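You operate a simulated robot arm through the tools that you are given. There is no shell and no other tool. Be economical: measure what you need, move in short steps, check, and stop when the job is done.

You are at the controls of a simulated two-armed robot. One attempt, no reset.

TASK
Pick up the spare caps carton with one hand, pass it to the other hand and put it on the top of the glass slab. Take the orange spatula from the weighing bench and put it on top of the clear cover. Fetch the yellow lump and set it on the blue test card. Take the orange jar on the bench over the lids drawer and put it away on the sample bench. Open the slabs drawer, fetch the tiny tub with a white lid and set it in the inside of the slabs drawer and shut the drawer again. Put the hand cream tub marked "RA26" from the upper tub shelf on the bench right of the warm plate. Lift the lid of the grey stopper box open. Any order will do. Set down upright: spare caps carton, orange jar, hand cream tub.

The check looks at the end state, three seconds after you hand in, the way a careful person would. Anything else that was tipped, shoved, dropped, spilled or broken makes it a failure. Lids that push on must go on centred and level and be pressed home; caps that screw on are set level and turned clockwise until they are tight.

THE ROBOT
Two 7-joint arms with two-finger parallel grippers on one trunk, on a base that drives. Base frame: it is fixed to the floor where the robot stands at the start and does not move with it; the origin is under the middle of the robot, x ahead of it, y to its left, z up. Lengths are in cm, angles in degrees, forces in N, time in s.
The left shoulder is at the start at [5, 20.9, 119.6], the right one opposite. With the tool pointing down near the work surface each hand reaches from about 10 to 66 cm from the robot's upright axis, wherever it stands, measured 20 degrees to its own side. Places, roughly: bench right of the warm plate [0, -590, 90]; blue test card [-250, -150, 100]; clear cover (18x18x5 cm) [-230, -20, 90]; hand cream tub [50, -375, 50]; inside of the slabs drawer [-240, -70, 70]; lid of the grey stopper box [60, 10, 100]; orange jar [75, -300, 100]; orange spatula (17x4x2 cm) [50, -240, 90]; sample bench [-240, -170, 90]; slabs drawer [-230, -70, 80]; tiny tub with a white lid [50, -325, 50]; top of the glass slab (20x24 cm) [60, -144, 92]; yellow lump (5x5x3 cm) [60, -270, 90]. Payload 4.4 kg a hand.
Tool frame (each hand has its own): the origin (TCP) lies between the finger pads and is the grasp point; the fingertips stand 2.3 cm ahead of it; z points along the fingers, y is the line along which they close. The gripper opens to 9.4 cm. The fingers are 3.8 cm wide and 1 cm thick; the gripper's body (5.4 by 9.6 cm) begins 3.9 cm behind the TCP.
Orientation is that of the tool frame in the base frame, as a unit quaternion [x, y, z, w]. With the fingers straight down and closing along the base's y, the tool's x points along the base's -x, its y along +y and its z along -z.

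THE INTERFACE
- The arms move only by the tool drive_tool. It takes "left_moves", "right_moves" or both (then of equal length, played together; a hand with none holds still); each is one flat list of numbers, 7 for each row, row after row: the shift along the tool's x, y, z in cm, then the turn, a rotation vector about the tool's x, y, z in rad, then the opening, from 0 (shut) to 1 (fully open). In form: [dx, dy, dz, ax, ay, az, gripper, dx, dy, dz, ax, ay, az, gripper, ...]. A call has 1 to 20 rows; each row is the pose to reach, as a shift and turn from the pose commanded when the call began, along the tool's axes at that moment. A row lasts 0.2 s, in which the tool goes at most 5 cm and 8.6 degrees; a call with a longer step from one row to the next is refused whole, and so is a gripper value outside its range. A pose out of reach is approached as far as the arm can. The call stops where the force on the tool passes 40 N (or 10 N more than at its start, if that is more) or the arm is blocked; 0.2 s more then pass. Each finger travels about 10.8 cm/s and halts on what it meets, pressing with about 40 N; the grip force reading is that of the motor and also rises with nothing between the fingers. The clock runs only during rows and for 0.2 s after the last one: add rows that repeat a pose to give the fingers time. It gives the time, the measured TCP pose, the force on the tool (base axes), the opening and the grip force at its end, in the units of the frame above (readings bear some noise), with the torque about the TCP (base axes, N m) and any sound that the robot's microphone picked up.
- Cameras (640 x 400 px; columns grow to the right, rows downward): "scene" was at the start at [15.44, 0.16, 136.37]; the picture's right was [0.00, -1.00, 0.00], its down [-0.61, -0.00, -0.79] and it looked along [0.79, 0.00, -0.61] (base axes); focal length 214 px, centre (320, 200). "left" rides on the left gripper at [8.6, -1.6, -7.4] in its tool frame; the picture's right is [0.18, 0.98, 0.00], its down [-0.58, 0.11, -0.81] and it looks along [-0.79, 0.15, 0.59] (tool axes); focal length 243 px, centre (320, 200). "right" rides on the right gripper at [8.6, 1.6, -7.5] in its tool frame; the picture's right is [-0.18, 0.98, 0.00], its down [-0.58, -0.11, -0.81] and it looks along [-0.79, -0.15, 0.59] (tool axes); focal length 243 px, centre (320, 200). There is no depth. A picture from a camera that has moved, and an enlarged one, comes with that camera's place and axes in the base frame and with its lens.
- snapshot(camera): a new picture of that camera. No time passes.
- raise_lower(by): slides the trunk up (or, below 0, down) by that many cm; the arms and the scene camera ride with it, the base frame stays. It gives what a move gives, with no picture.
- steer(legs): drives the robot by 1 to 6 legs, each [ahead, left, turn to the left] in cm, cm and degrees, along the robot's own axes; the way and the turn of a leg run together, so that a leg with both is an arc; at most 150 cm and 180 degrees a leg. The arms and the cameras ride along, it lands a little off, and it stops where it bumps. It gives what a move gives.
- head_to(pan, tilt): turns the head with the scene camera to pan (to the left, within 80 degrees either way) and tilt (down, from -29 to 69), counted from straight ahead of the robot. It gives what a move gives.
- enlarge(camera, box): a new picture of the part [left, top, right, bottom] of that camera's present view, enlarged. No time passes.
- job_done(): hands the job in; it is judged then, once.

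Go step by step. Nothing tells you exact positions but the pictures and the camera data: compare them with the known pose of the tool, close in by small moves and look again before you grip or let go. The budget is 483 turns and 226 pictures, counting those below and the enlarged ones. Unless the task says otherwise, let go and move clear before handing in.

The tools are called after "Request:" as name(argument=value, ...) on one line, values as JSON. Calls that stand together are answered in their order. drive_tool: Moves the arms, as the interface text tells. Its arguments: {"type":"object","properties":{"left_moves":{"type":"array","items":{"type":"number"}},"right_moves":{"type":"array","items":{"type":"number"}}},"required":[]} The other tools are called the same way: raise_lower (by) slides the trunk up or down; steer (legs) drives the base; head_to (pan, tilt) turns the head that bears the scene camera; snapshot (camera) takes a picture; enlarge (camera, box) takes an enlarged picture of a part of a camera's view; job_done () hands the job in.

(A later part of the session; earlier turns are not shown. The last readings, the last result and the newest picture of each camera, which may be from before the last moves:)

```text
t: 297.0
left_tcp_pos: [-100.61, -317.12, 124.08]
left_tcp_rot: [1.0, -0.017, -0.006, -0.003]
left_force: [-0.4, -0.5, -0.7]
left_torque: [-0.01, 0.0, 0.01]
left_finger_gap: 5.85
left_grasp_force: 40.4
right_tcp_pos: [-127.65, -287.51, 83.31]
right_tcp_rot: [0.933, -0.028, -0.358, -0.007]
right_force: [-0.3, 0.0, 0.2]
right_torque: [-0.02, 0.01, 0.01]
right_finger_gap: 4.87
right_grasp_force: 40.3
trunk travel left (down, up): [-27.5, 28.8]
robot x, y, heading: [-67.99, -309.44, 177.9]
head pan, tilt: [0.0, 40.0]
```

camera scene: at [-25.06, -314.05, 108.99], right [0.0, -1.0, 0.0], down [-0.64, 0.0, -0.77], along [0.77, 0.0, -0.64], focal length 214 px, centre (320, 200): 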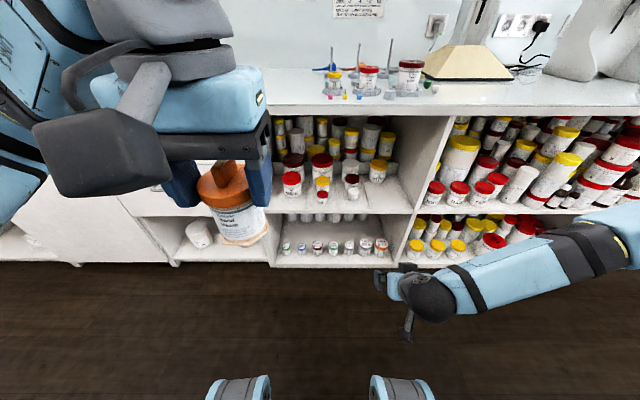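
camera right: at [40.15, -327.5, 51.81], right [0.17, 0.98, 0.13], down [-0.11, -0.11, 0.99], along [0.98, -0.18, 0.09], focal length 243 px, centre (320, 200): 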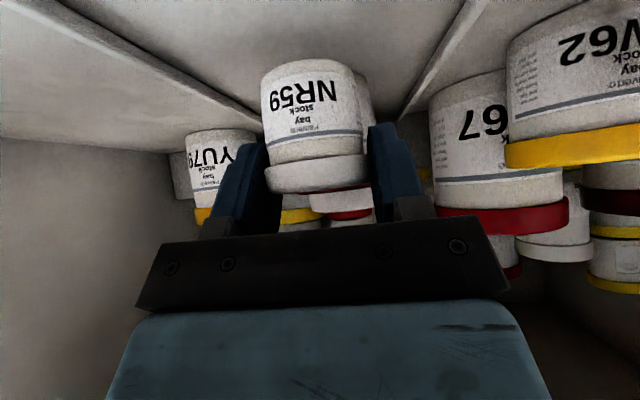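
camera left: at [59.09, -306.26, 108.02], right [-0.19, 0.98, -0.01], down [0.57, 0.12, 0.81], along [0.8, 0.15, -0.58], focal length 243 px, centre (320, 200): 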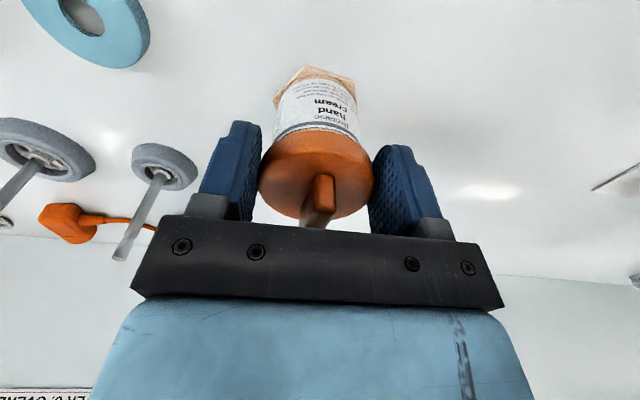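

Now I raise and pull in the tub hand, and drive to the sample bench.

Request:
drive_tool(right_moves=[-1.3, 0, -3.9, 0, 0, 0, 0.3, -2.6, 0, -7.8, 0, 0, 0, 0.3, -3.9, 0, -11.6, 0, 0, 0, 0.3, -5.2, 0, -15.5, 0, 0, 0, 0.3, -6.5, 0, -19.4, 0, 0, 0, 0.3, -7.8, 0, -23.2, 0, 0, 0, 0.3, -9.1, 0, -27.1, 0, 0, 0, 0.3, -10.4, 0, -31, 0, 0, 0, 0.3])

Request:
steer(legs=[[60, 0, 2], [0, -148, 0]])

Request:
head_to(pan=0, tilt=38)

Request:
snapshot(camera="scene")

```text
t: 298.8
left_tcp_pos: [-100.62, -317.25, 124.12]
left_tcp_rot: [1.0, -0.018, -0.007, -0.003]
left_force: [-0.1, 0.3, -1.4]
left_torque: [0.01, 0.0, 0.02]
left_finger_gap: 5.86
left_grasp_force: 39.9
right_tcp_pos: [-114.57, -288.13, 113.28]
right_tcp_rot: [0.933, -0.029, -0.357, -0.009]
right_force: [0.8, -1.0, 0.2]
right_torque: [0.02, -0.01, -0.02]
right_finger_gap: 4.86
right_grasp_force: 40.0
trunk travel left (down, up): [-27.5, 28.8]
robot x, y, heading: [-68.61, -309.54, 178.0]
head pan, tilt: [0.0, 40.0]
```

```text
t: 314.8
left_tcp_pos: [-161.41, -170.87, 124.22]
left_tcp_rot: [1.0, 0.012, -0.006, -0.002]
left_force: [0.0, 0.2, -0.4]
left_torque: [-0.01, -0.03, -0.02]
left_finger_gap: 5.86
left_grasp_force: 40.3
right_tcp_pos: [-177.24, -142.59, 113.21]
right_tcp_rot: [0.934, 0.0, -0.358, 0.004]
right_force: [-0.6, 0.8, -0.4]
right_torque: [0.01, 0.0, -0.01]
right_finger_gap: 4.83
right_grasp_force: 40.3
trunk travel left (down, up): [-27.5, 28.8]
robot x, y, heading: [-129.72, -160.88, -178.9]
head pan, tilt: [0.0, 40.0]
```

```text
t: 315.4
left_tcp_pos: [-161.52, -170.83, 124.12]
left_tcp_rot: [1.0, 0.012, -0.006, -0.003]
left_force: [0.7, 0.3, -0.5]
left_torque: [0.02, 0.02, -0.03]
left_finger_gap: 5.85
left_grasp_force: 39.9
right_tcp_pos: [-177.13, -142.63, 113.21]
right_tcp_rot: [0.934, -0.001, -0.357, 0.003]
right_force: [-0.3, -0.4, -1.7]
right_torque: [0.0, -0.01, -0.01]
right_finger_gap: 4.86
right_grasp_force: 40.0
trunk travel left (down, up): [-27.5, 28.8]
robot x, y, heading: [-130.05, -160.78, -178.6]
head pan, tilt: [0.0, 38.0]
```

```text
66 pictures are left
camera scene: at [-145.13, -161.23, 136.28], right [-0.02, 1.0, 0.0], down [0.62, 0.01, -0.79], along [-0.79, -0.02, -0.62], focal length 214 px, centre (320, 200)
```

scene: 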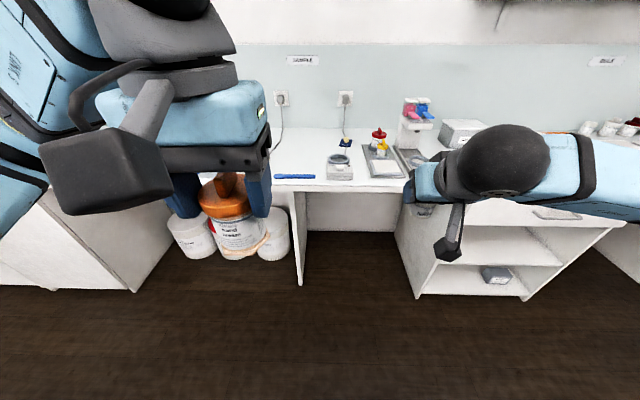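

Request:
steer(legs=[[42, 0, -1.2]])

Request:
snapshot(camera="scene")

```text
t: 318.0
left_tcp_pos: [-203.23, -170.69, 124.09]
left_tcp_rot: [1.0, 0.002, -0.006, -0.003]
left_force: [0.3, -0.1, -0.1]
left_torque: [0.0, -0.03, -0.03]
left_finger_gap: 5.87
left_grasp_force: 40.1
right_tcp_pos: [-218.34, -142.1, 113.03]
right_tcp_rot: [0.934, -0.01, -0.358, 0.0]
right_force: [-0.3, 0.8, -0.4]
right_torque: [-0.02, 0.01, -0.01]
right_finger_gap: 4.86
right_grasp_force: 39.6
trunk travel left (down, up): [-27.5, 28.8]
robot x, y, heading: [-171.32, -161.34, -180.1]
head pan, tilt: [0.0, 38.0]
```

```text
65 pictures are left
camera scene: at [-186.75, -161.41, 136.28], right [0.0, 1.0, 0.0], down [0.62, 0.0, -0.79], along [-0.79, 0.0, -0.62], focal length 214 px, centre (320, 200)
```

scene: 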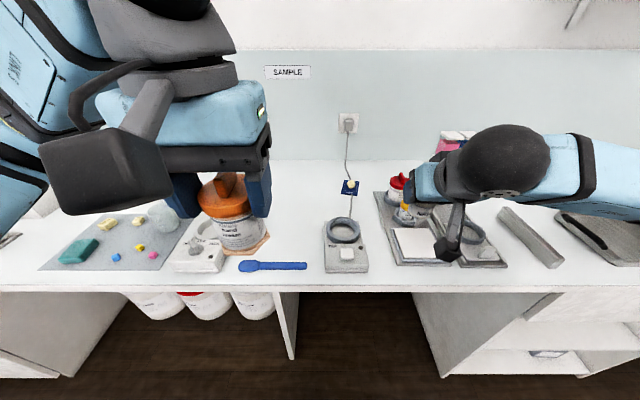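

Request:
drive_tool(left_moves=[-4.1, 0, 0, 0, 0, 0, 0.4, -8.2, 0, 0, 0, 0, 0, 0.4, -12.3, 0, 0, 0, 0, 0, 0.4, -16.4, 0, 2, 0, 0, 0, 0.4, -20.5, 0, 4, 0, 0, 0, 0.4, -24.6, 0, 6, 0, 0, 0, 0.4, -28.7, 0, 8, 0, 0, 0, 0.4, -32.8, 0, 10, 0, 0, 0, 0.4, -32.8, 0, 14, 0, 0, 0, 0.4, -32.8, 0, 18, 0, 0, 0, 0.4, -32.8, 0, 22, 0, 0, 0, 0.4, -32.8, 0, 22, 0, 0, 0, 0.4])

Request:
snapshot(camera="scene")

Request:
snapshot(camera="left")

```text
t: 320.6
left_tcp_pos: [-236.26, -170.69, 102.4]
left_tcp_rot: [1.0, 0.002, -0.005, -0.002]
left_force: [0.0, -1.0, -0.3]
left_torque: [0.03, 0.01, -0.01]
left_finger_gap: 5.87
left_grasp_force: 39.7
right_tcp_pos: [-218.31, -142.17, 113.13]
right_tcp_rot: [0.934, -0.01, -0.358, 0.0]
right_force: [-0.3, 0.5, 0.4]
right_torque: [-0.03, -0.02, 0.0]
right_finger_gap: 4.85
right_grasp_force: 39.4
trunk travel left (down, up): [-27.5, 28.8]
robot x, y, heading: [-171.31, -161.73, -180.3]
head pan, tilt: [0.0, 38.0]
```

```text
64 pictures are left
camera scene: at [-186.68, -161.39, 136.29], right [0.0, 1.0, 0.0], down [0.62, 0.0, -0.79], along [-0.79, 0.0, -0.62], focal length 214 px, centre (320, 200)
```

scene: 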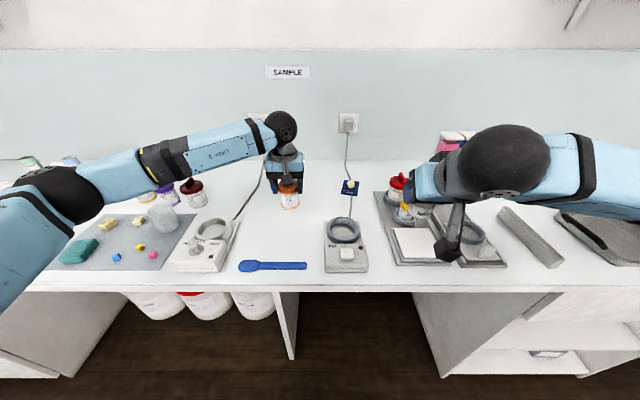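

```text
63 pictures are left
camera left: at [-227.65, -169.09, 109.87], right [0.19, -0.98, -0.01], down [-0.57, -0.11, 0.81], along [-0.8, -0.15, -0.58], focal length 243 px, centre (320, 200)
```

left: 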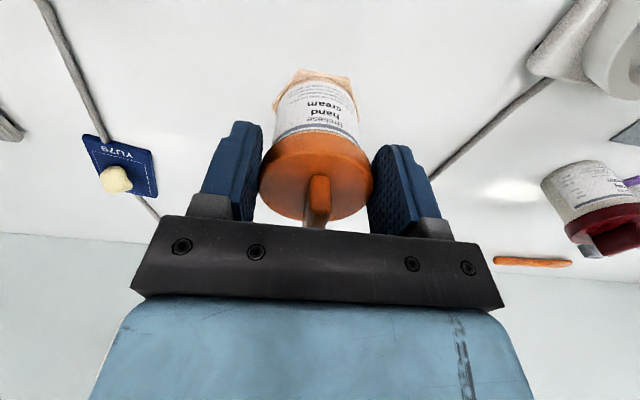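

Request:
drive_tool(left_moves=[0, 0, 2, 0, 0, 0, 0.4, 0, 0, 4, 0, 0, 0, 0.4, 0, 0, 4.5, 0, 0, 0, 0.4, 0, 0, 4.8, 0, 0, 0, 0.4])

```text
t: 321.6
left_tcp_pos: [-236.42, -170.65, 97.64]
left_tcp_rot: [1.0, 0.001, -0.006, -0.003]
left_force: [-0.1, -0.4, -0.4]
left_torque: [0.01, 0.0, -0.01]
left_finger_gap: 5.84
left_grasp_force: 40.1
right_tcp_pos: [-218.38, -142.13, 113.13]
right_tcp_rot: [0.934, -0.01, -0.358, 0.0]
right_force: [-0.7, 0.3, -0.6]
right_torque: [-0.01, -0.01, 0.0]
right_finger_gap: 4.85
right_grasp_force: 39.8
trunk travel left (down, up): [-27.5, 28.8]
robot x, y, heading: [-171.4, -161.63, -179.6]
head pan, tilt: [0.0, 38.0]
```

Request:
drive_tool(left_moves=[0, 0, 0.15, 0, 0, 0, 0.4, 0, 0, 0.3, 0, 0, 0, 0.4, 0, 0, 0.45, 0, 0, 0, 0.4])

```text
t: 322.4
left_tcp_pos: [-236.32, -170.64, 97.55]
left_tcp_rot: [1.0, 0.002, -0.008, -0.003]
left_force: [-1.8, -0.1, 15.5]
left_torque: [-0.18, 0.0, -0.06]
left_finger_gap: 5.83
left_grasp_force: 40.2
right_tcp_pos: [-218.22, -142.15, 113.29]
right_tcp_rot: [0.934, -0.011, -0.358, -0.001]
right_force: [-0.2, -0.9, -0.2]
right_torque: [0.01, -0.03, -0.04]
right_finger_gap: 4.82
right_grasp_force: 40.1
trunk travel left (down, up): [-27.5, 28.8]
robot x, y, heading: [-171.17, -161.44, -179.9]
head pan, tilt: [0.0, 38.0]
```

Contact with the bench. Release and rise straight up.

Request:
drive_tool(left_moves=[0, 0, -0.1, 0, 0, 0, 0.6, 0, 0, -0.1, 0, 0, 0, 0.8, 0, 0, -0.1, 0, 0, 0, 1, 0, 0, -0.1, 0, 0, 0, 1, 0, 0, -3, 0, 0, 0, 1, 0, 0, -7, 0, 0, 0, 1, 0, 0, -11, 0, 0, 0, 1, 0, 0, -15, 0, 0, 0, 1, 0, 0, -19, 0, 0, 0, 1, 0, 0, -23, 0, 0, 0, 1, 4, 0, -25, 0, 0, 0, 1, 8, 0, -25, 0, 0, 0, 1, 12, 0, -25, 0, 0, 0, 1, 16, 0, -25, 0, 0, 0, 1, 20, 0, -25, 0, 0, 0, 1, 24, 0, -25, 0, 0, 0, 1, 28, 0, -25, 0, 0, 0, 1])

Request:
snapshot(camera="scene")

```text
t: 326.0
left_tcp_pos: [-207.83, -170.75, 122.11]
left_tcp_rot: [1.0, 0.002, -0.007, -0.002]
left_force: [-0.1, -0.1, 1.3]
left_torque: [0.0, 0.01, -0.02]
left_finger_gap: 9.38
left_grasp_force: 0.0
right_tcp_pos: [-218.43, -142.09, 113.14]
right_tcp_rot: [0.934, -0.01, -0.358, -0.001]
right_force: [0.3, 0.3, -0.2]
right_torque: [0.0, -0.04, 0.01]
right_finger_gap: 4.87
right_grasp_force: 39.8
trunk travel left (down, up): [-27.5, 28.8]
robot x, y, heading: [-171.31, -161.64, -180.1]
head pan, tilt: [0.0, 38.0]
```

```text
62 pictures are left
camera scene: at [-186.66, -161.4, 136.3], right [0.0, 1.0, 0.0], down [0.62, 0.0, -0.79], along [-0.79, 0.0, -0.62], focal length 214 px, centre (320, 200)
```

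scene: 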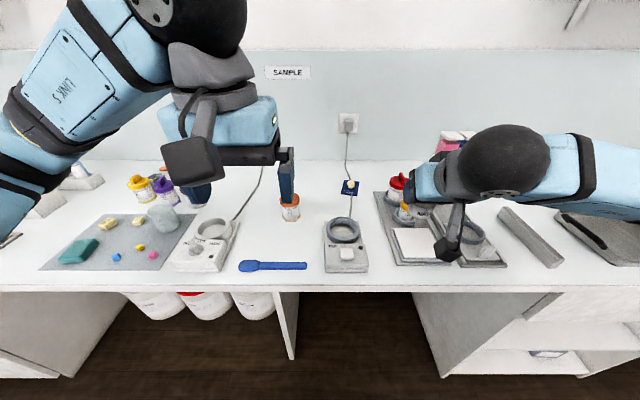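

Jar placed. Next the SLABS drawer: I go there and look at its handle.

Request:
steer(legs=[[-30, 0, 0], [0, -104, 0]])

Request:
snapshot(camera="scene")

```text
t: 337.1
left_tcp_pos: [-177.76, -66.3, 122.01]
left_tcp_rot: [1.0, -0.001, -0.006, -0.003]
left_force: [-0.5, -0.1, -0.4]
left_torque: [0.01, -0.02, 0.0]
left_finger_gap: 9.4
left_grasp_force: 0.1
right_tcp_pos: [-188.05, -37.54, 113.24]
right_tcp_rot: [0.934, -0.013, -0.357, -0.001]
right_force: [-0.6, 0.0, 0.2]
right_torque: [-0.01, 0.02, -0.01]
right_finger_gap: 4.86
right_grasp_force: 40.5
trunk travel left (down, up): [-27.5, 28.8]
robot x, y, heading: [-140.89, -57.56, 179.6]
head pan, tilt: [0.0, 38.0]
```

```text
61 pictures are left
camera scene: at [-156.44, -57.05, 136.29], right [0.0, 1.0, 0.0], down [0.62, 0.0, -0.79], along [-0.79, 0.0, -0.62], focal length 214 px, centre (320, 200)
```

scene: 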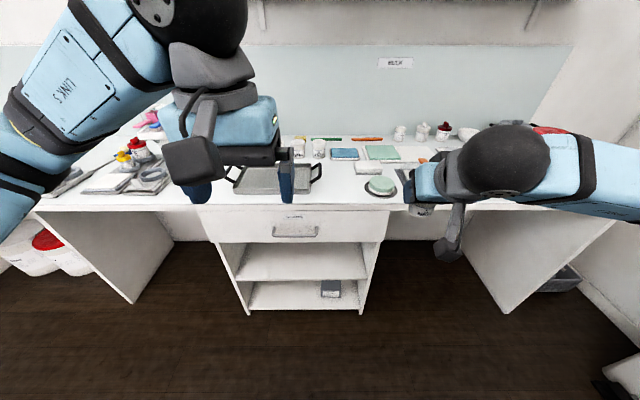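

Request:
enlarge(camera="scene", box=[190, 190, 398, 320])

```text
3.08 times, centred on (294, 255) of scene
camera zoom: at [-156.44, -57.05, 136.29], right [0.0, 1.0, 0.0], down [0.62, 0.0, -0.79], along [-0.79, 0.0, -0.62], focal length 660 px, centre (400, 31)
```

zoom: 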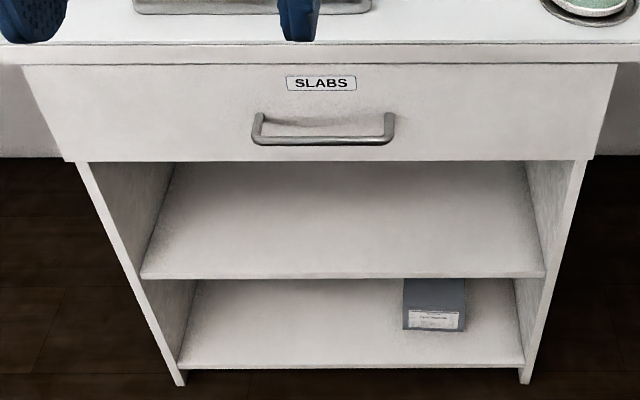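

Request:
raise_lower(by=-22)

Request:
drive_tool(left_moves=[-0.5, 0, 1, 0, -0.145, 0, 1, -1, 0, 2, 0, -0.29, 0, 1, -1.5, 0, 3, 0, -0.435, 0, 1, -2, 0, 4, 0, -0.58, 0, 1, -2.5, 0, 5, 0, -0.725, 0, 0.6, -3, 0, 6, 0, -0.87, 0, 0.6, -3.5, 0, 7, 0, -1.015, 0, 0.6, -4, 0, 8, 0, -1.16, 0, 0.6, -4.5, 0, 9, 0, -1.3, 0, 0.6, -5, 0, 10, 0, -1.44, 0, 0.6, -5, 0, 10, 0, -1.571, 0, 0.6, -5, 0, 10, 0, -1.571, 0, 0.6], right_moves=[-0.8, 0, -0.9, 0, 0, 0, 0.3, -1.7, 0, -1.8, 0, 0, 0, 0.3, -2.5, 0, -2.8, 0, 0, 0, 0.3, -3.3, 0, -3.7, 0, 0, 0, 0.3, -4.2, 0, -4.6, 0, 0, 0, 0.3, -5, 0, -5.5, 0, 0, 0, 0.3, -5.8, 0, -6.5, 0, 0, 0, 0.3, -6.7, 0, -7.4, 0, 0, 0, 0.3, -7.5, 0, -8.3, 0, 0, 0, 0.3, -8.3, 0, -9.2, 0, 0, 0, 0.3, -9.2, 0, -10.2, 0, 0, 0, 0.3, -10, 0, -11.1, 0, 0, 0, 0.3])

Request:
drive_tool(left_moves=[0, 0, 0, 0, 0, -0.14, 0.6, 0, 0, 0, 0, 0, -0.28, 0.6, 0, 0, 0, 0, 0, -0.42, 0.6, 0, 0, 0, 0, 0, -0.56, 0.6, 0, 0, 0, 0, 0, -0.7, 0.6, 0, 0, 0, 0, 0, -0.84, 0.6, 0, 0, 0, 0, 0, -0.98, 0.6, 0, 0, 0, 0, 0, -1.12, 0.6, 0, 0, 0, 0, 0, -1.26, 0.6, 0, 0, 0, 0, 0, -1.4, 0.6, 0, 0, 0, 0, 0, -1.5, 0.6, 0, 0, 0, 0, 0, -1.571, 0.6, 0, 0, 0, 0, 0, -1.571, 0.6])

Request:
snapshot(camera="scene")

Request:
snapshot(camera="left")

```text
t: 339.4
left_tcp_pos: [-177.82, -66.24, 100.04]
left_tcp_rot: [1.0, -0.002, -0.006, -0.003]
left_force: [0.1, -0.6, 0.4]
left_torque: [-0.03, 0.05, -0.01]
left_finger_gap: 9.39
left_grasp_force: 0.1
right_tcp_pos: [-187.9, -37.59, 91.2]
right_tcp_rot: [0.933, -0.014, -0.358, -0.002]
right_force: [-0.1, 0.1, -0.8]
right_torque: [0.02, -0.01, -0.04]
right_finger_gap: 4.83
right_grasp_force: 40.2
trunk travel left (down, up): [-5.5, 50.8]
robot x, y, heading: [-140.66, -57.23, 179.4]
head pan, tilt: [0.0, 38.0]
```

```text
t: 342.0
left_tcp_pos: [-182.88, -66.28, 89.93]
left_tcp_rot: [-0.702, -0.003, 0.712, 0.002]
left_force: [0.2, 0.0, -0.1]
left_torque: [0.0, -0.04, -0.01]
left_finger_gap: 5.65
left_grasp_force: 0.0
left hand out of reach, approached as far as the arm can: row 8, 9, 10
right_tcp_pos: [-188.09, -37.59, 106.18]
right_tcp_rot: [0.934, -0.014, -0.357, -0.003]
right_force: [0.8, -0.9, -0.9]
right_torque: [-0.04, -0.02, 0.03]
right_finger_gap: 4.86
right_grasp_force: 40.2
trunk travel left (down, up): [-5.5, 50.8]
robot x, y, heading: [-140.75, -57.11, 179.7]
head pan, tilt: [0.0, 38.0]
```

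```text
t: 344.8
left_tcp_pos: [-183.01, -66.28, 90.09]
left_tcp_rot: [-0.495, -0.498, 0.501, 0.506]
left_force: [-0.1, -0.3, 0.1]
left_torque: [-0.01, -0.04, -0.02]
left_finger_gap: 5.62
left_grasp_force: 0.0
right_tcp_pos: [-187.83, -37.44, 106.09]
right_tcp_rot: [0.934, -0.014, -0.358, -0.002]
right_force: [-0.1, 0.7, 0.5]
right_torque: [-0.02, 0.0, 0.0]
right_finger_gap: 4.87
right_grasp_force: 40.1
trunk travel left (down, up): [-5.5, 50.8]
robot x, y, heading: [-141.28, -57.44, 179.8]
head pan, tilt: [0.0, 38.0]
```

```text
59 pictures are left
camera scene: at [-156.44, -57.05, 114.29], right [0.0, 1.0, 0.0], down [0.62, 0.0, -0.79], along [-0.79, 0.0, -0.62], focal length 214 px, centre (320, 200)
```

scene: 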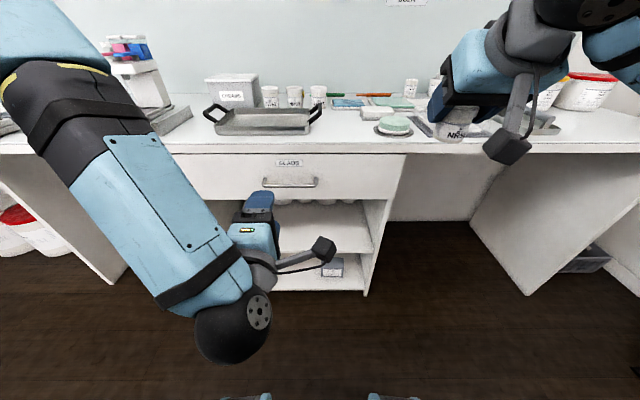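

```text
58 pictures are left
camera left: at [-175.46, -57.62, 91.67], right [-0.01, 0.19, -0.98], down [0.8, -0.58, -0.12], along [-0.59, -0.79, -0.15], focal length 243 px, centre (320, 200)
```

left: 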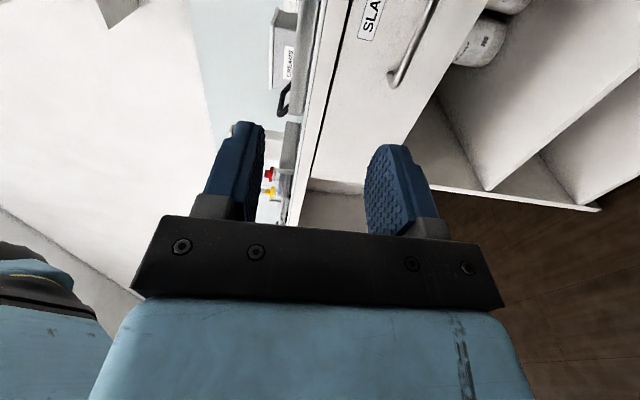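

Request:
drive_tool(left_moves=[0, 3.3, 0, 0, 0, 0, 0.6, 0, 6.6, 0, 0, 0, 0, 0.6, 0, 9.9, 0, 0, 0, 0, 0.6, 0, 12.9, 0, 0, 0, 0, 0.6, 0, 12.9, 0, 0, 0, 0, 0.6])

Request:
steer(legs=[[22, 0, 0.2]])

Request:
snapshot(camera="left")

Request:
snapshot(camera="scene")

```text
t: 346.0
left_tcp_pos: [-183.6, -64.45, 78.76]
left_tcp_rot: [-0.497, -0.497, 0.502, 0.504]
left_force: [0.1, 0.5, 0.8]
left_torque: [-0.02, 0.0, 0.01]
left_finger_gap: 5.64
left_grasp_force: 0.1
left hand out of reach, approached as far as the arm can: row 4, 5
right_tcp_pos: [-187.94, -37.38, 106.12]
right_tcp_rot: [0.934, -0.013, -0.357, -0.002]
right_force: [0.0, 0.4, 0.1]
right_torque: [-0.01, 0.04, 0.0]
right_finger_gap: 4.83
right_grasp_force: 40.0
trunk travel left (down, up): [-5.5, 50.8]
robot x, y, heading: [-141.27, -57.27, 179.7]
head pan, tilt: [0.0, 38.0]
```

```text
t: 347.7
left_tcp_pos: [-205.72, -64.68, 78.72]
left_tcp_rot: [-0.495, -0.499, 0.502, 0.503]
left_force: [0.2, 0.1, 0.5]
left_torque: [0.0, 0.0, 0.03]
left_finger_gap: 5.63
left_grasp_force: 0.1
right_tcp_pos: [-210.25, -37.73, 106.16]
right_tcp_rot: [0.934, -0.012, -0.358, -0.002]
right_force: [-0.2, 0.5, -0.5]
right_torque: [-0.02, -0.02, -0.01]
right_finger_gap: 4.84
right_grasp_force: 40.3
trunk travel left (down, up): [-5.5, 50.8]
robot x, y, heading: [-163.25, -57.04, -179.8]
head pan, tilt: [0.0, 38.0]
```

```text
57 pictures are left
camera left: at [-198.28, -56.16, 80.35], right [-0.01, 0.19, -0.98], down [0.81, -0.58, -0.12], along [-0.59, -0.79, -0.15], focal length 243 px, centre (320, 200)
```

left: 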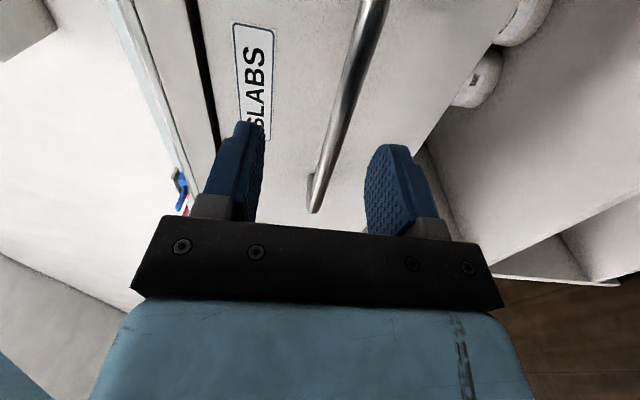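

```text
56 pictures are left
camera scene: at [-178.58, -57.1, 114.28], right [0.0, 1.0, 0.0], down [0.62, 0.0, -0.79], along [-0.79, 0.0, -0.62], focal length 214 px, centre (320, 200)
```

scene: 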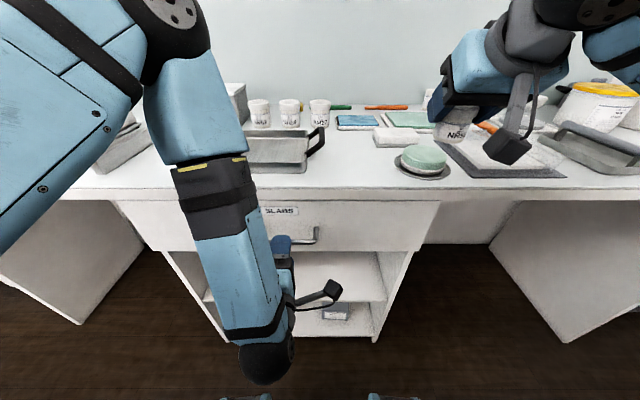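

Request:
raise_lower(by=-1.5)

Request:
steer(legs=[[5.3, 0, -0.2]])

Request:
snapshot(camera="left")

```text
t: 348.3
left_tcp_pos: [-205.66, -64.7, 77.16]
left_tcp_rot: [-0.495, -0.5, 0.503, 0.503]
left_force: [0.1, -0.8, -0.4]
left_torque: [0.01, -0.02, 0.0]
left_finger_gap: 5.65
left_grasp_force: 0.0
right_tcp_pos: [-210.17, -37.68, 104.56]
right_tcp_rot: [0.934, -0.01, -0.358, 0.0]
right_force: [0.7, -0.2, -0.6]
right_torque: [0.0, -0.02, -0.02]
right_finger_gap: 4.82
right_grasp_force: 39.7
trunk travel left (down, up): [-4.0, 52.3]
robot x, y, heading: [-163.52, -57.27, -179.9]
head pan, tilt: [0.0, 38.0]
```

```text
t: 349.3
left_tcp_pos: [-210.92, -64.57, 77.2]
left_tcp_rot: [-0.497, -0.499, 0.501, 0.503]
left_force: [0.2, -0.3, 0.1]
left_torque: [0.04, 0.02, -0.03]
left_finger_gap: 5.63
left_grasp_force: 0.1
right_tcp_pos: [-215.53, -37.5, 104.49]
right_tcp_rot: [0.934, -0.012, -0.357, -0.002]
right_force: [0.0, 0.6, -0.9]
right_torque: [-0.01, -0.01, 0.02]
right_finger_gap: 4.84
right_grasp_force: 40.0
trunk travel left (down, up): [-4.0, 52.3]
robot x, y, heading: [-168.57, -57.22, 180.2]
head pan, tilt: [0.0, 38.0]
```

```text
55 pictures are left
camera left: at [-203.56, -56.04, 78.84], right [-0.01, 0.19, -0.98], down [0.81, -0.58, -0.12], along [-0.59, -0.79, -0.15], focal length 243 px, centre (320, 200)
```

left: 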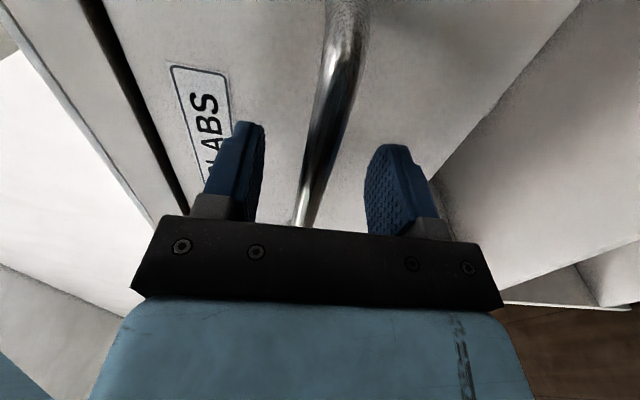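

Request:
drive_tool(left_moves=[0, 0, 0, 0, 0, 0, 0.4, 0, 0, 0, 0, 0, 0, 0.2, 0, 0, 0, 0, 0, 0, 0.05, 0, 0, 0, 0, 0, 0, 0.05, 0, 0, 0, 0, 0, 0, 0.05])

Request:
steer(legs=[[-6, 0, 0]])

Request:
snapshot(camera="left")

```text
t: 350.5
left_tcp_pos: [-210.95, -64.71, 77.4]
left_tcp_rot: [-0.495, -0.498, 0.502, 0.504]
left_force: [-2.1, -3.2, 29.5]
left_torque: [-0.47, -0.21, 0.17]
left_finger_gap: 1.81
left_grasp_force: 14.7
right_tcp_pos: [-215.44, -37.61, 104.79]
right_tcp_rot: [0.933, -0.013, -0.358, -0.001]
right_force: [-0.2, 0.6, 0.0]
right_torque: [-0.02, -0.03, 0.04]
right_finger_gap: 4.82
right_grasp_force: 40.5
trunk travel left (down, up): [-4.0, 52.3]
robot x, y, heading: [-168.24, -57.11, 179.8]
head pan, tilt: [0.0, 38.0]
```

```text
t: 351.4
left_tcp_pos: [-204.93, -64.56, 77.42]
left_tcp_rot: [-0.495, -0.498, 0.503, 0.504]
left_force: [0.9, -2.0, 29.6]
left_torque: [-0.46, -0.19, 0.01]
left_finger_gap: 1.78
left_grasp_force: 15.1
right_tcp_pos: [-209.38, -37.64, 104.74]
right_tcp_rot: [0.934, -0.013, -0.358, -0.001]
right_force: [-0.3, 0.1, -0.7]
right_torque: [0.04, 0.0, -0.01]
right_finger_gap: 4.86
right_grasp_force: 39.8
trunk travel left (down, up): [-4.0, 52.3]
robot x, y, heading: [-162.39, -57.41, 179.9]
head pan, tilt: [0.0, 38.0]
```

```text
54 pictures are left
camera left: at [-197.46, -56.05, 78.99], right [-0.01, 0.19, -0.98], down [0.81, -0.58, -0.12], along [-0.59, -0.79, -0.14], focal length 243 px, centre (320, 200)
```

left: 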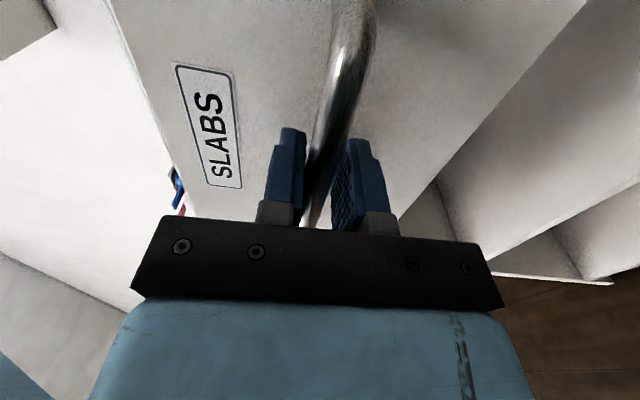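

The drawer follows. Pull further.

Request:
steer(legs=[[-16, 0, 0]])

Request:
snapshot(camera="scene")

```text
t: 352.9
left_tcp_pos: [-188.89, -64.61, 77.53]
left_tcp_rot: [-0.495, -0.498, 0.503, 0.504]
left_force: [-0.1, 4.5, 28.8]
left_torque: [-0.56, -0.16, -0.11]
left_finger_gap: 1.74
left_grasp_force: 14.2
right_tcp_pos: [-193.27, -37.66, 104.79]
right_tcp_rot: [0.934, -0.013, -0.358, -0.001]
right_force: [0.6, 0.1, -0.9]
right_torque: [-0.04, 0.0, -0.02]
right_finger_gap: 4.82
right_grasp_force: 39.6
trunk travel left (down, up): [-4.0, 52.3]
robot x, y, heading: [-146.06, -57.02, 180.0]
head pan, tilt: [0.0, 38.0]
```

```text
53 pictures are left
camera scene: at [-161.63, -57.03, 112.84], right [0.0, 1.0, 0.0], down [0.61, 0.0, -0.79], along [-0.79, 0.0, -0.61], focal length 214 px, centre (320, 200)
```

scene: 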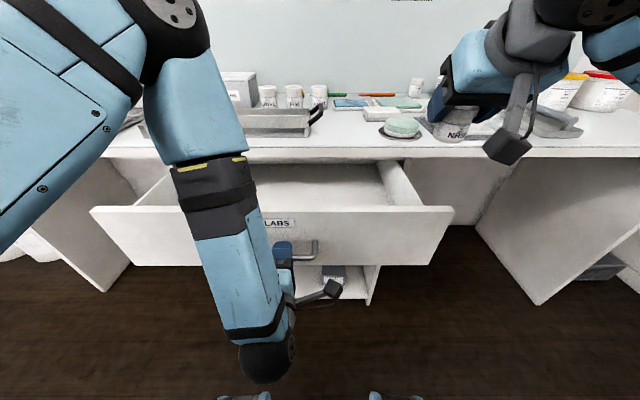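

Open it a little more so the hand fits in behind the front.

Request:
steer(legs=[[-9, 0, 0]])

Request:
snapshot(camera="scene")

Request:
snapshot(camera="right")

```text
t: 354.0
left_tcp_pos: [-179.94, -64.6, 77.48]
left_tcp_rot: [-0.494, -0.498, 0.503, 0.505]
left_force: [0.8, 4.0, 27.6]
left_torque: [-0.54, -0.17, 0.12]
left_finger_gap: 1.64
left_grasp_force: 14.0
right_tcp_pos: [-184.34, -37.49, 104.78]
right_tcp_rot: [0.934, -0.013, -0.358, -0.002]
right_force: [0.0, -1.2, 0.0]
right_torque: [0.03, 0.03, 0.01]
right_finger_gap: 4.87
right_grasp_force: 39.6
trunk travel left (down, up): [-4.0, 52.3]
robot x, y, heading: [-137.72, -57.26, 179.6]
head pan, tilt: [0.0, 38.0]
```

```text
52 pictures are left
camera scene: at [-152.67, -57.05, 112.84], right [0.0, 1.0, 0.0], down [0.61, 0.0, -0.79], along [-0.79, 0.0, -0.61], focal length 214 px, centre (320, 200)
```

scene: 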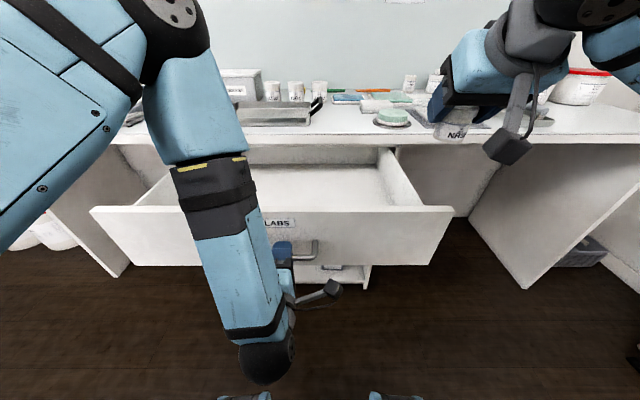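

```text
51 pictures are left
camera right: at [-172.85, -39.45, 104.42], right [-0.16, -0.98, 0.13], down [0.11, 0.11, 0.99], along [-0.98, 0.17, 0.09], focal length 243 px, centre (320, 200)
```

right: 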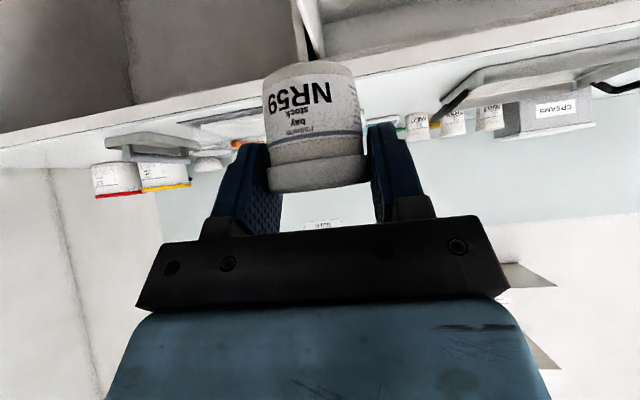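

Request:
drive_tool(right_moves=[-1.3, 2.1, 3, 0, 0, 0, 0.3, -2.6, 4.2, 6, 0, 0, 0, 0.3, -3.9, 6.3, 9, 0, 0, 0, 0.3, -5.2, 8.4, 12, 0, 0, 0, 0.3, -6.5, 10.5, 15, 0, 0, 0, 0.3, -7.8, 12.5, 17.8, 0, 0, 0, 0.3, -5, 12.5, 20.9, 0, 0, 0, 0.3, -2.4, 12.5, 23.8, 0, 0, 0, 0.3, -2.4, 12.5, 23.8, 0, 0, 0, 0.3])

Request:
snapshot(camera="scene")

Request:
snapshot(camera="right")

```text
t: 356.0
left_tcp_pos: [-179.92, -64.64, 77.36]
left_tcp_rot: [-0.495, -0.497, 0.503, 0.504]
left_force: [0.1, 2.4, 28.9]
left_torque: [-0.54, -0.19, 0.01]
left_finger_gap: 1.73
left_grasp_force: 14.4
right_tcp_pos: [-202.36, -49.71, 88.81]
right_tcp_rot: [0.933, -0.014, -0.359, -0.003]
right_force: [-0.4, -0.4, -0.4]
right_torque: [0.0, -0.03, -0.02]
right_finger_gap: 4.85
right_grasp_force: 40.3
trunk travel left (down, up): [-4.0, 52.3]
robot x, y, heading: [-137.62, -57.62, 179.8]
head pan, tilt: [0.0, 38.0]
```

```text
50 pictures are left
camera scene: at [-152.72, -57.06, 112.82], right [0.0, 1.0, 0.0], down [0.61, 0.0, -0.79], along [-0.79, 0.0, -0.61], focal length 214 px, centre (320, 200)
```

scene: 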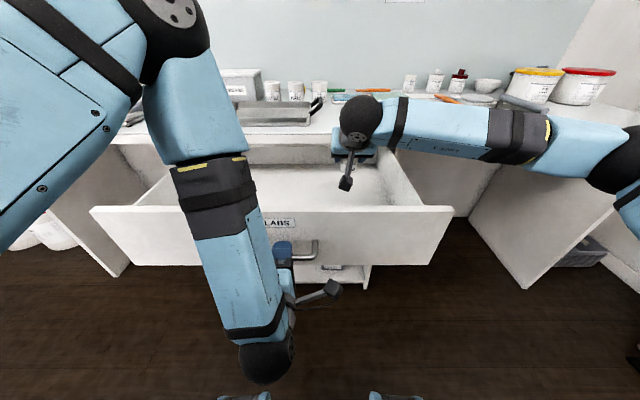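

```text
49 pictures are left
camera right: at [-190.89, -51.58, 88.44], right [-0.16, -0.98, 0.13], down [0.11, 0.11, 0.99], along [-0.98, 0.17, 0.09], focal length 243 px, centre (320, 200)
```

right: 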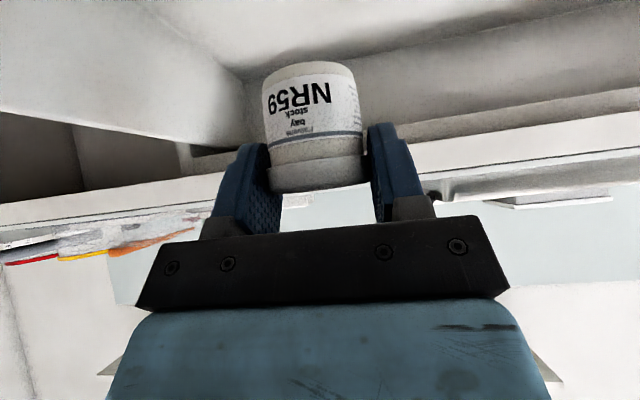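

Request:
drive_tool(right_moves=[2, 0, 2.2, 0, 0, 0, 0.3, 4, 0, 4.5, 0, 0, 0, 0.3, 6.4, 0, 7.1, 0, 0, 0, 0.3, 6.4, 0, 7.1, 0, 0, 0, 0.3])

Request:
snapshot(camera="scene")

Request:
snapshot(camera="right")

```text
t: 357.0
left_tcp_pos: [-180.03, -64.68, 77.4]
left_tcp_rot: [-0.495, -0.499, 0.502, 0.504]
left_force: [-0.7, 2.0, 28.3]
left_torque: [-0.54, -0.16, 0.03]
left_finger_gap: 1.75
left_grasp_force: 14.5
right_tcp_pos: [-202.39, -49.72, 79.21]
right_tcp_rot: [0.933, -0.013, -0.359, -0.001]
right_force: [-0.5, 0.1, -0.2]
right_torque: [-0.01, 0.01, -0.01]
right_finger_gap: 4.84
right_grasp_force: 40.4
trunk travel left (down, up): [-4.0, 52.3]
robot x, y, heading: [-137.47, -57.02, 179.9]
head pan, tilt: [0.0, 38.0]
```

```text
48 pictures are left
camera scene: at [-152.72, -57.05, 112.82], right [0.0, 1.0, 0.0], down [0.61, 0.0, -0.79], along [-0.79, 0.0, -0.61], focal length 214 px, centre (320, 200)
```

scene: 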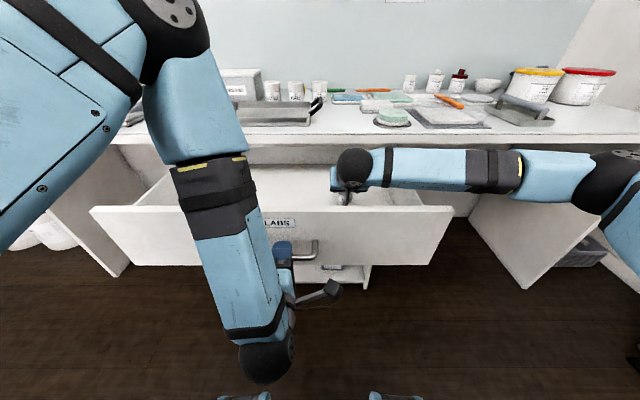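

```text
47 pictures are left
camera right: at [-190.92, -51.64, 78.82], right [-0.16, -0.98, 0.13], down [0.11, 0.11, 0.99], along [-0.98, 0.17, 0.09], focal length 243 px, centre (320, 200)
```

right: 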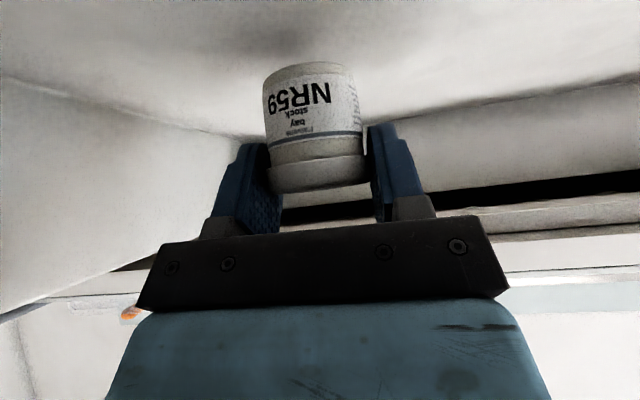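

Request:
drive_tool(right_moves=[0, 0, 0, 0, 0.13, 0, 0.3, 0, 0, 0, 0, 0.26, 0, 0.3, 0, 0, 0, 0, 0.38, 0, 0.3, 0, 0, 0, 0, 0.38, 0, 0.3])

Request:
drive_tool(right_moves=[0.3, 0, 0.9, 0, 0, 0, 0.3, 0.7, 0, 1.9, 0, 0, 0, 0.3, 1, 0, 2.8, 0, 0, 0, 0.3, 1.2, 0, 3.3, 0, 0, 0, 0.3])

Request:
snapshot(camera="scene")

Request:
snapshot(camera="right")

```text
t: 358.0
left_tcp_pos: [-180.03, -64.76, 77.49]
left_tcp_rot: [-0.494, -0.498, 0.503, 0.504]
left_force: [-0.4, 1.7, 26.8]
left_torque: [-0.59, -0.2, 0.03]
left_finger_gap: 1.72
left_grasp_force: 13.8
right_tcp_pos: [-202.47, -49.83, 79.07]
right_tcp_rot: [0.985, -0.012, -0.174, 0.001]
right_force: [0.0, -0.1, 0.3]
right_torque: [-0.02, -0.02, -0.03]
right_finger_gap: 4.85
right_grasp_force: 40.0
trunk travel left (down, up): [-4.0, 52.3]
robot x, y, heading: [-137.27, -57.21, 179.9]
head pan, tilt: [0.0, 38.0]
```

```text
t: 359.0
left_tcp_pos: [-179.78, -64.59, 77.83]
left_tcp_rot: [-0.494, -0.497, 0.503, 0.506]
left_force: [1.2, 2.2, 21.6]
left_torque: [-0.43, -0.11, 0.22]
left_finger_gap: 1.42
left_grasp_force: 10.8
right_tcp_pos: [-202.34, -49.75, 76.05]
right_tcp_rot: [0.984, -0.013, -0.18, 0.001]
right_force: [-1.1, 3.5, 35.0]
right_torque: [0.17, 0.21, -0.02]
right_finger_gap: 4.87
right_grasp_force: 40.3
trunk travel left (down, up): [-4.0, 52.3]
robot x, y, heading: [-137.52, -57.26, 179.8]
head pan, tilt: [0.0, 38.0]
```

```text
46 pictures are left
camera scene: at [-152.44, -57.07, 112.9], right [0.0, 1.0, 0.0], down [0.61, 0.0, -0.79], along [-0.79, 0.0, -0.61], focal length 214 px, centre (320, 200)
```

scene: 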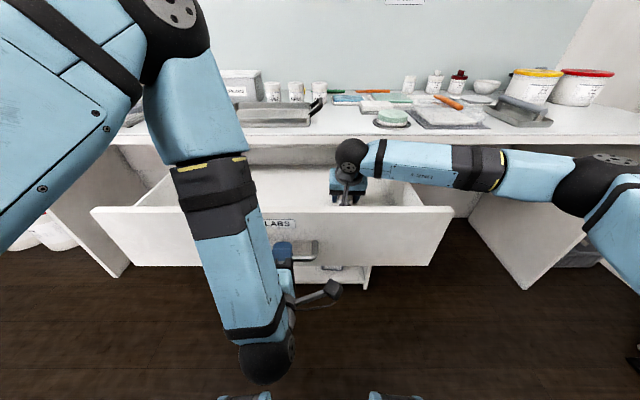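

```text
45 pictures are left
camera right: at [-191.58, -51.69, 79.94], right [-0.2, -0.98, 0.07], down [-0.26, 0.12, 0.96], along [-0.95, 0.17, -0.28], focal length 243 px, centre (320, 200)
```

right: 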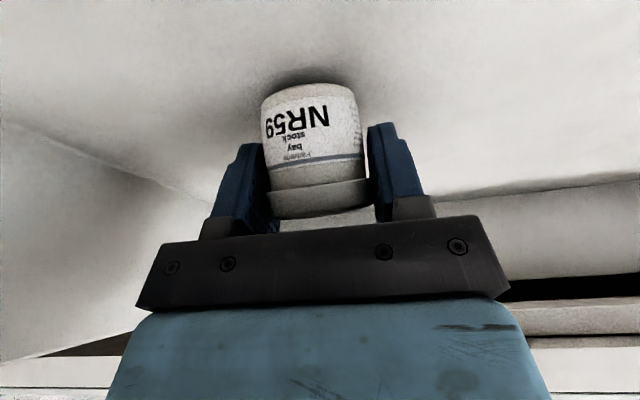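

Request:
drive_tool(right_moves=[-0.05, 0, -0.15, 0, 0, 0, 0.3, -0.05, 0, -0.15, 0, 0, 0, 0.52, -0.05, 0, -0.15, 0, 0, 0, 0.6, -0.05, 0, -0.15, 0, 0, 0, 0.75, -0.05, 0, -0.15, 0, 0, 0, 0.75])

Request:
snapshot(camera="right")

```text
t: 360.2
left_tcp_pos: [-179.8, -64.67, 77.49]
left_tcp_rot: [-0.495, -0.499, 0.502, 0.504]
left_force: [0.0, 1.8, 28.7]
left_torque: [-0.56, -0.21, 0.0]
left_finger_gap: 1.7
left_grasp_force: 14.5
right_tcp_pos: [-202.46, -49.82, 75.85]
right_tcp_rot: [0.984, -0.012, -0.176, 0.001]
right_force: [-0.5, -0.8, 0.0]
right_torque: [-0.02, 0.03, 0.03]
right_finger_gap: 7.03
right_grasp_force: 0.1
trunk travel left (down, up): [-4.0, 52.3]
robot x, y, heading: [-137.41, -57.33, 180.3]
head pan, tilt: [0.0, 38.0]
```

```text
44 pictures are left
camera right: at [-191.65, -51.66, 79.72], right [-0.2, -0.98, 0.07], down [-0.26, 0.12, 0.96], along [-0.94, 0.17, -0.28], focal length 243 px, centre (320, 200)
```

right: 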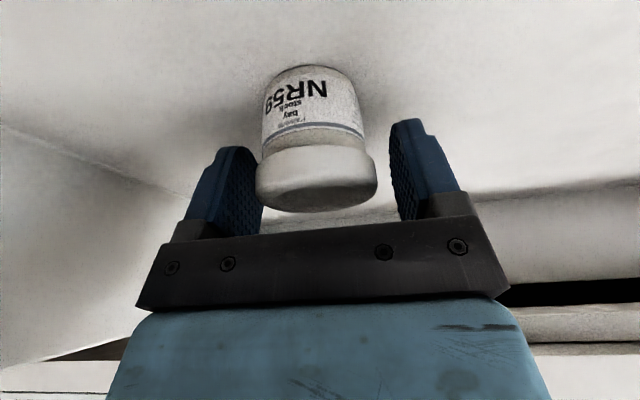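

Tub stands upright. Raise the right hand out.

Request:
drive_tool(right_moves=[-1.4, 0, -3.7, 0, 0, 0, 0.75, -2.8, 0, -7.5, 0, 0, 0, 0.75, -4.2, 0, -11.2, 0, 0, 0, 0.75, -5.6, 0, -15, 0, 0, 0, 0.75, -7, 0, -18.7, 0, 0, 0, 0.75, -8.75, 0, -23.4, 0, 0, 0, 1, -5, -2, -25.5, 0, 0, 0, 1, -1, -4, -27.5, 0, 0, 0, 1, 3, -5, -29, 0, 0, 0, 1])

Request:
snapshot(camera="scene")

```text
refused: row 6 steps farther than a row can; nothing moved
```

```text
43 pictures are left
camera scene: at [-152.72, -57.05, 112.82], right [0.0, 1.0, 0.0], down [0.61, 0.0, -0.79], along [-0.79, 0.0, -0.61], focal length 214 px, centre (320, 200)
```

scene: 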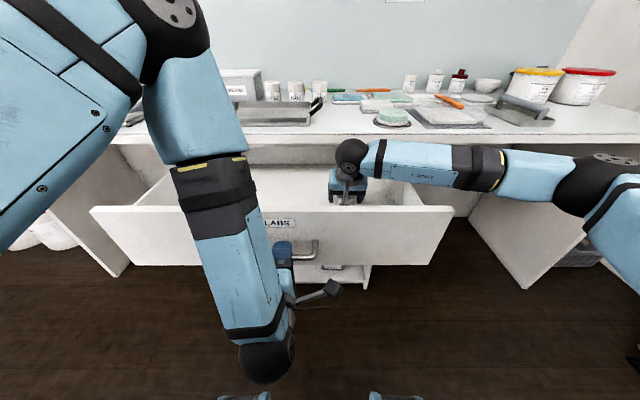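

Request:
drive_tool(right_moves=[-1.4, 0, -3.7, 0, 0, 0, 0.75, -2.8, 0, -7.5, 0, 0, 0, 0.75, -4.2, 0, -11.2, 0, 0, 0, 0.75, -5.6, 0, -15, 0, 0, 0, 0.75, -7, 0, -18.7, 0, 0, 0, 0.75, -8.4, 0, -22.4, 0, 0, 0, 1, -5.5, -1.5, -24, 0, 0, 0, 1, -2, -3, -25.5, 0, 0, 0, 1, 1.5, -4.5, -27, 0, 0, 0, 1, 5, -6, -28.5, 0, 0, 0, 1])

Request:
snapshot(camera="scene")

```text
t: 362.4
left_tcp_pos: [-180.07, -64.67, 77.39]
left_tcp_rot: [-0.494, -0.498, 0.503, 0.505]
left_force: [0.9, 3.2, 27.7]
left_torque: [-0.55, -0.19, 0.35]
left_finger_gap: 1.7
left_grasp_force: 14.1
right_tcp_pos: [-187.66, -44.04, 100.85]
right_tcp_rot: [0.984, -0.013, -0.176, 0.001]
right_force: [-0.4, -0.3, 0.5]
right_torque: [-0.02, -0.01, 0.01]
right_finger_gap: 9.4
right_grasp_force: 0.1
trunk travel left (down, up): [-4.0, 52.3]
robot x, y, heading: [-137.8, -57.22, 180.0]
head pan, tilt: [0.0, 38.0]
```

```text
42 pictures are left
camera scene: at [-152.7, -57.06, 112.83], right [0.0, 1.0, 0.0], down [0.61, 0.0, -0.79], along [-0.79, 0.0, -0.61], focal length 214 px, centre (320, 200)
```

scene: 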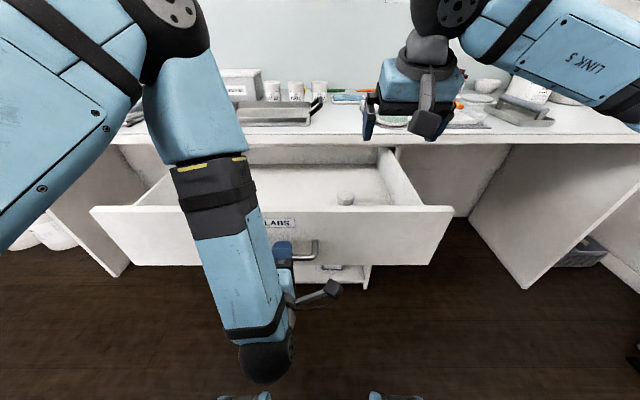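

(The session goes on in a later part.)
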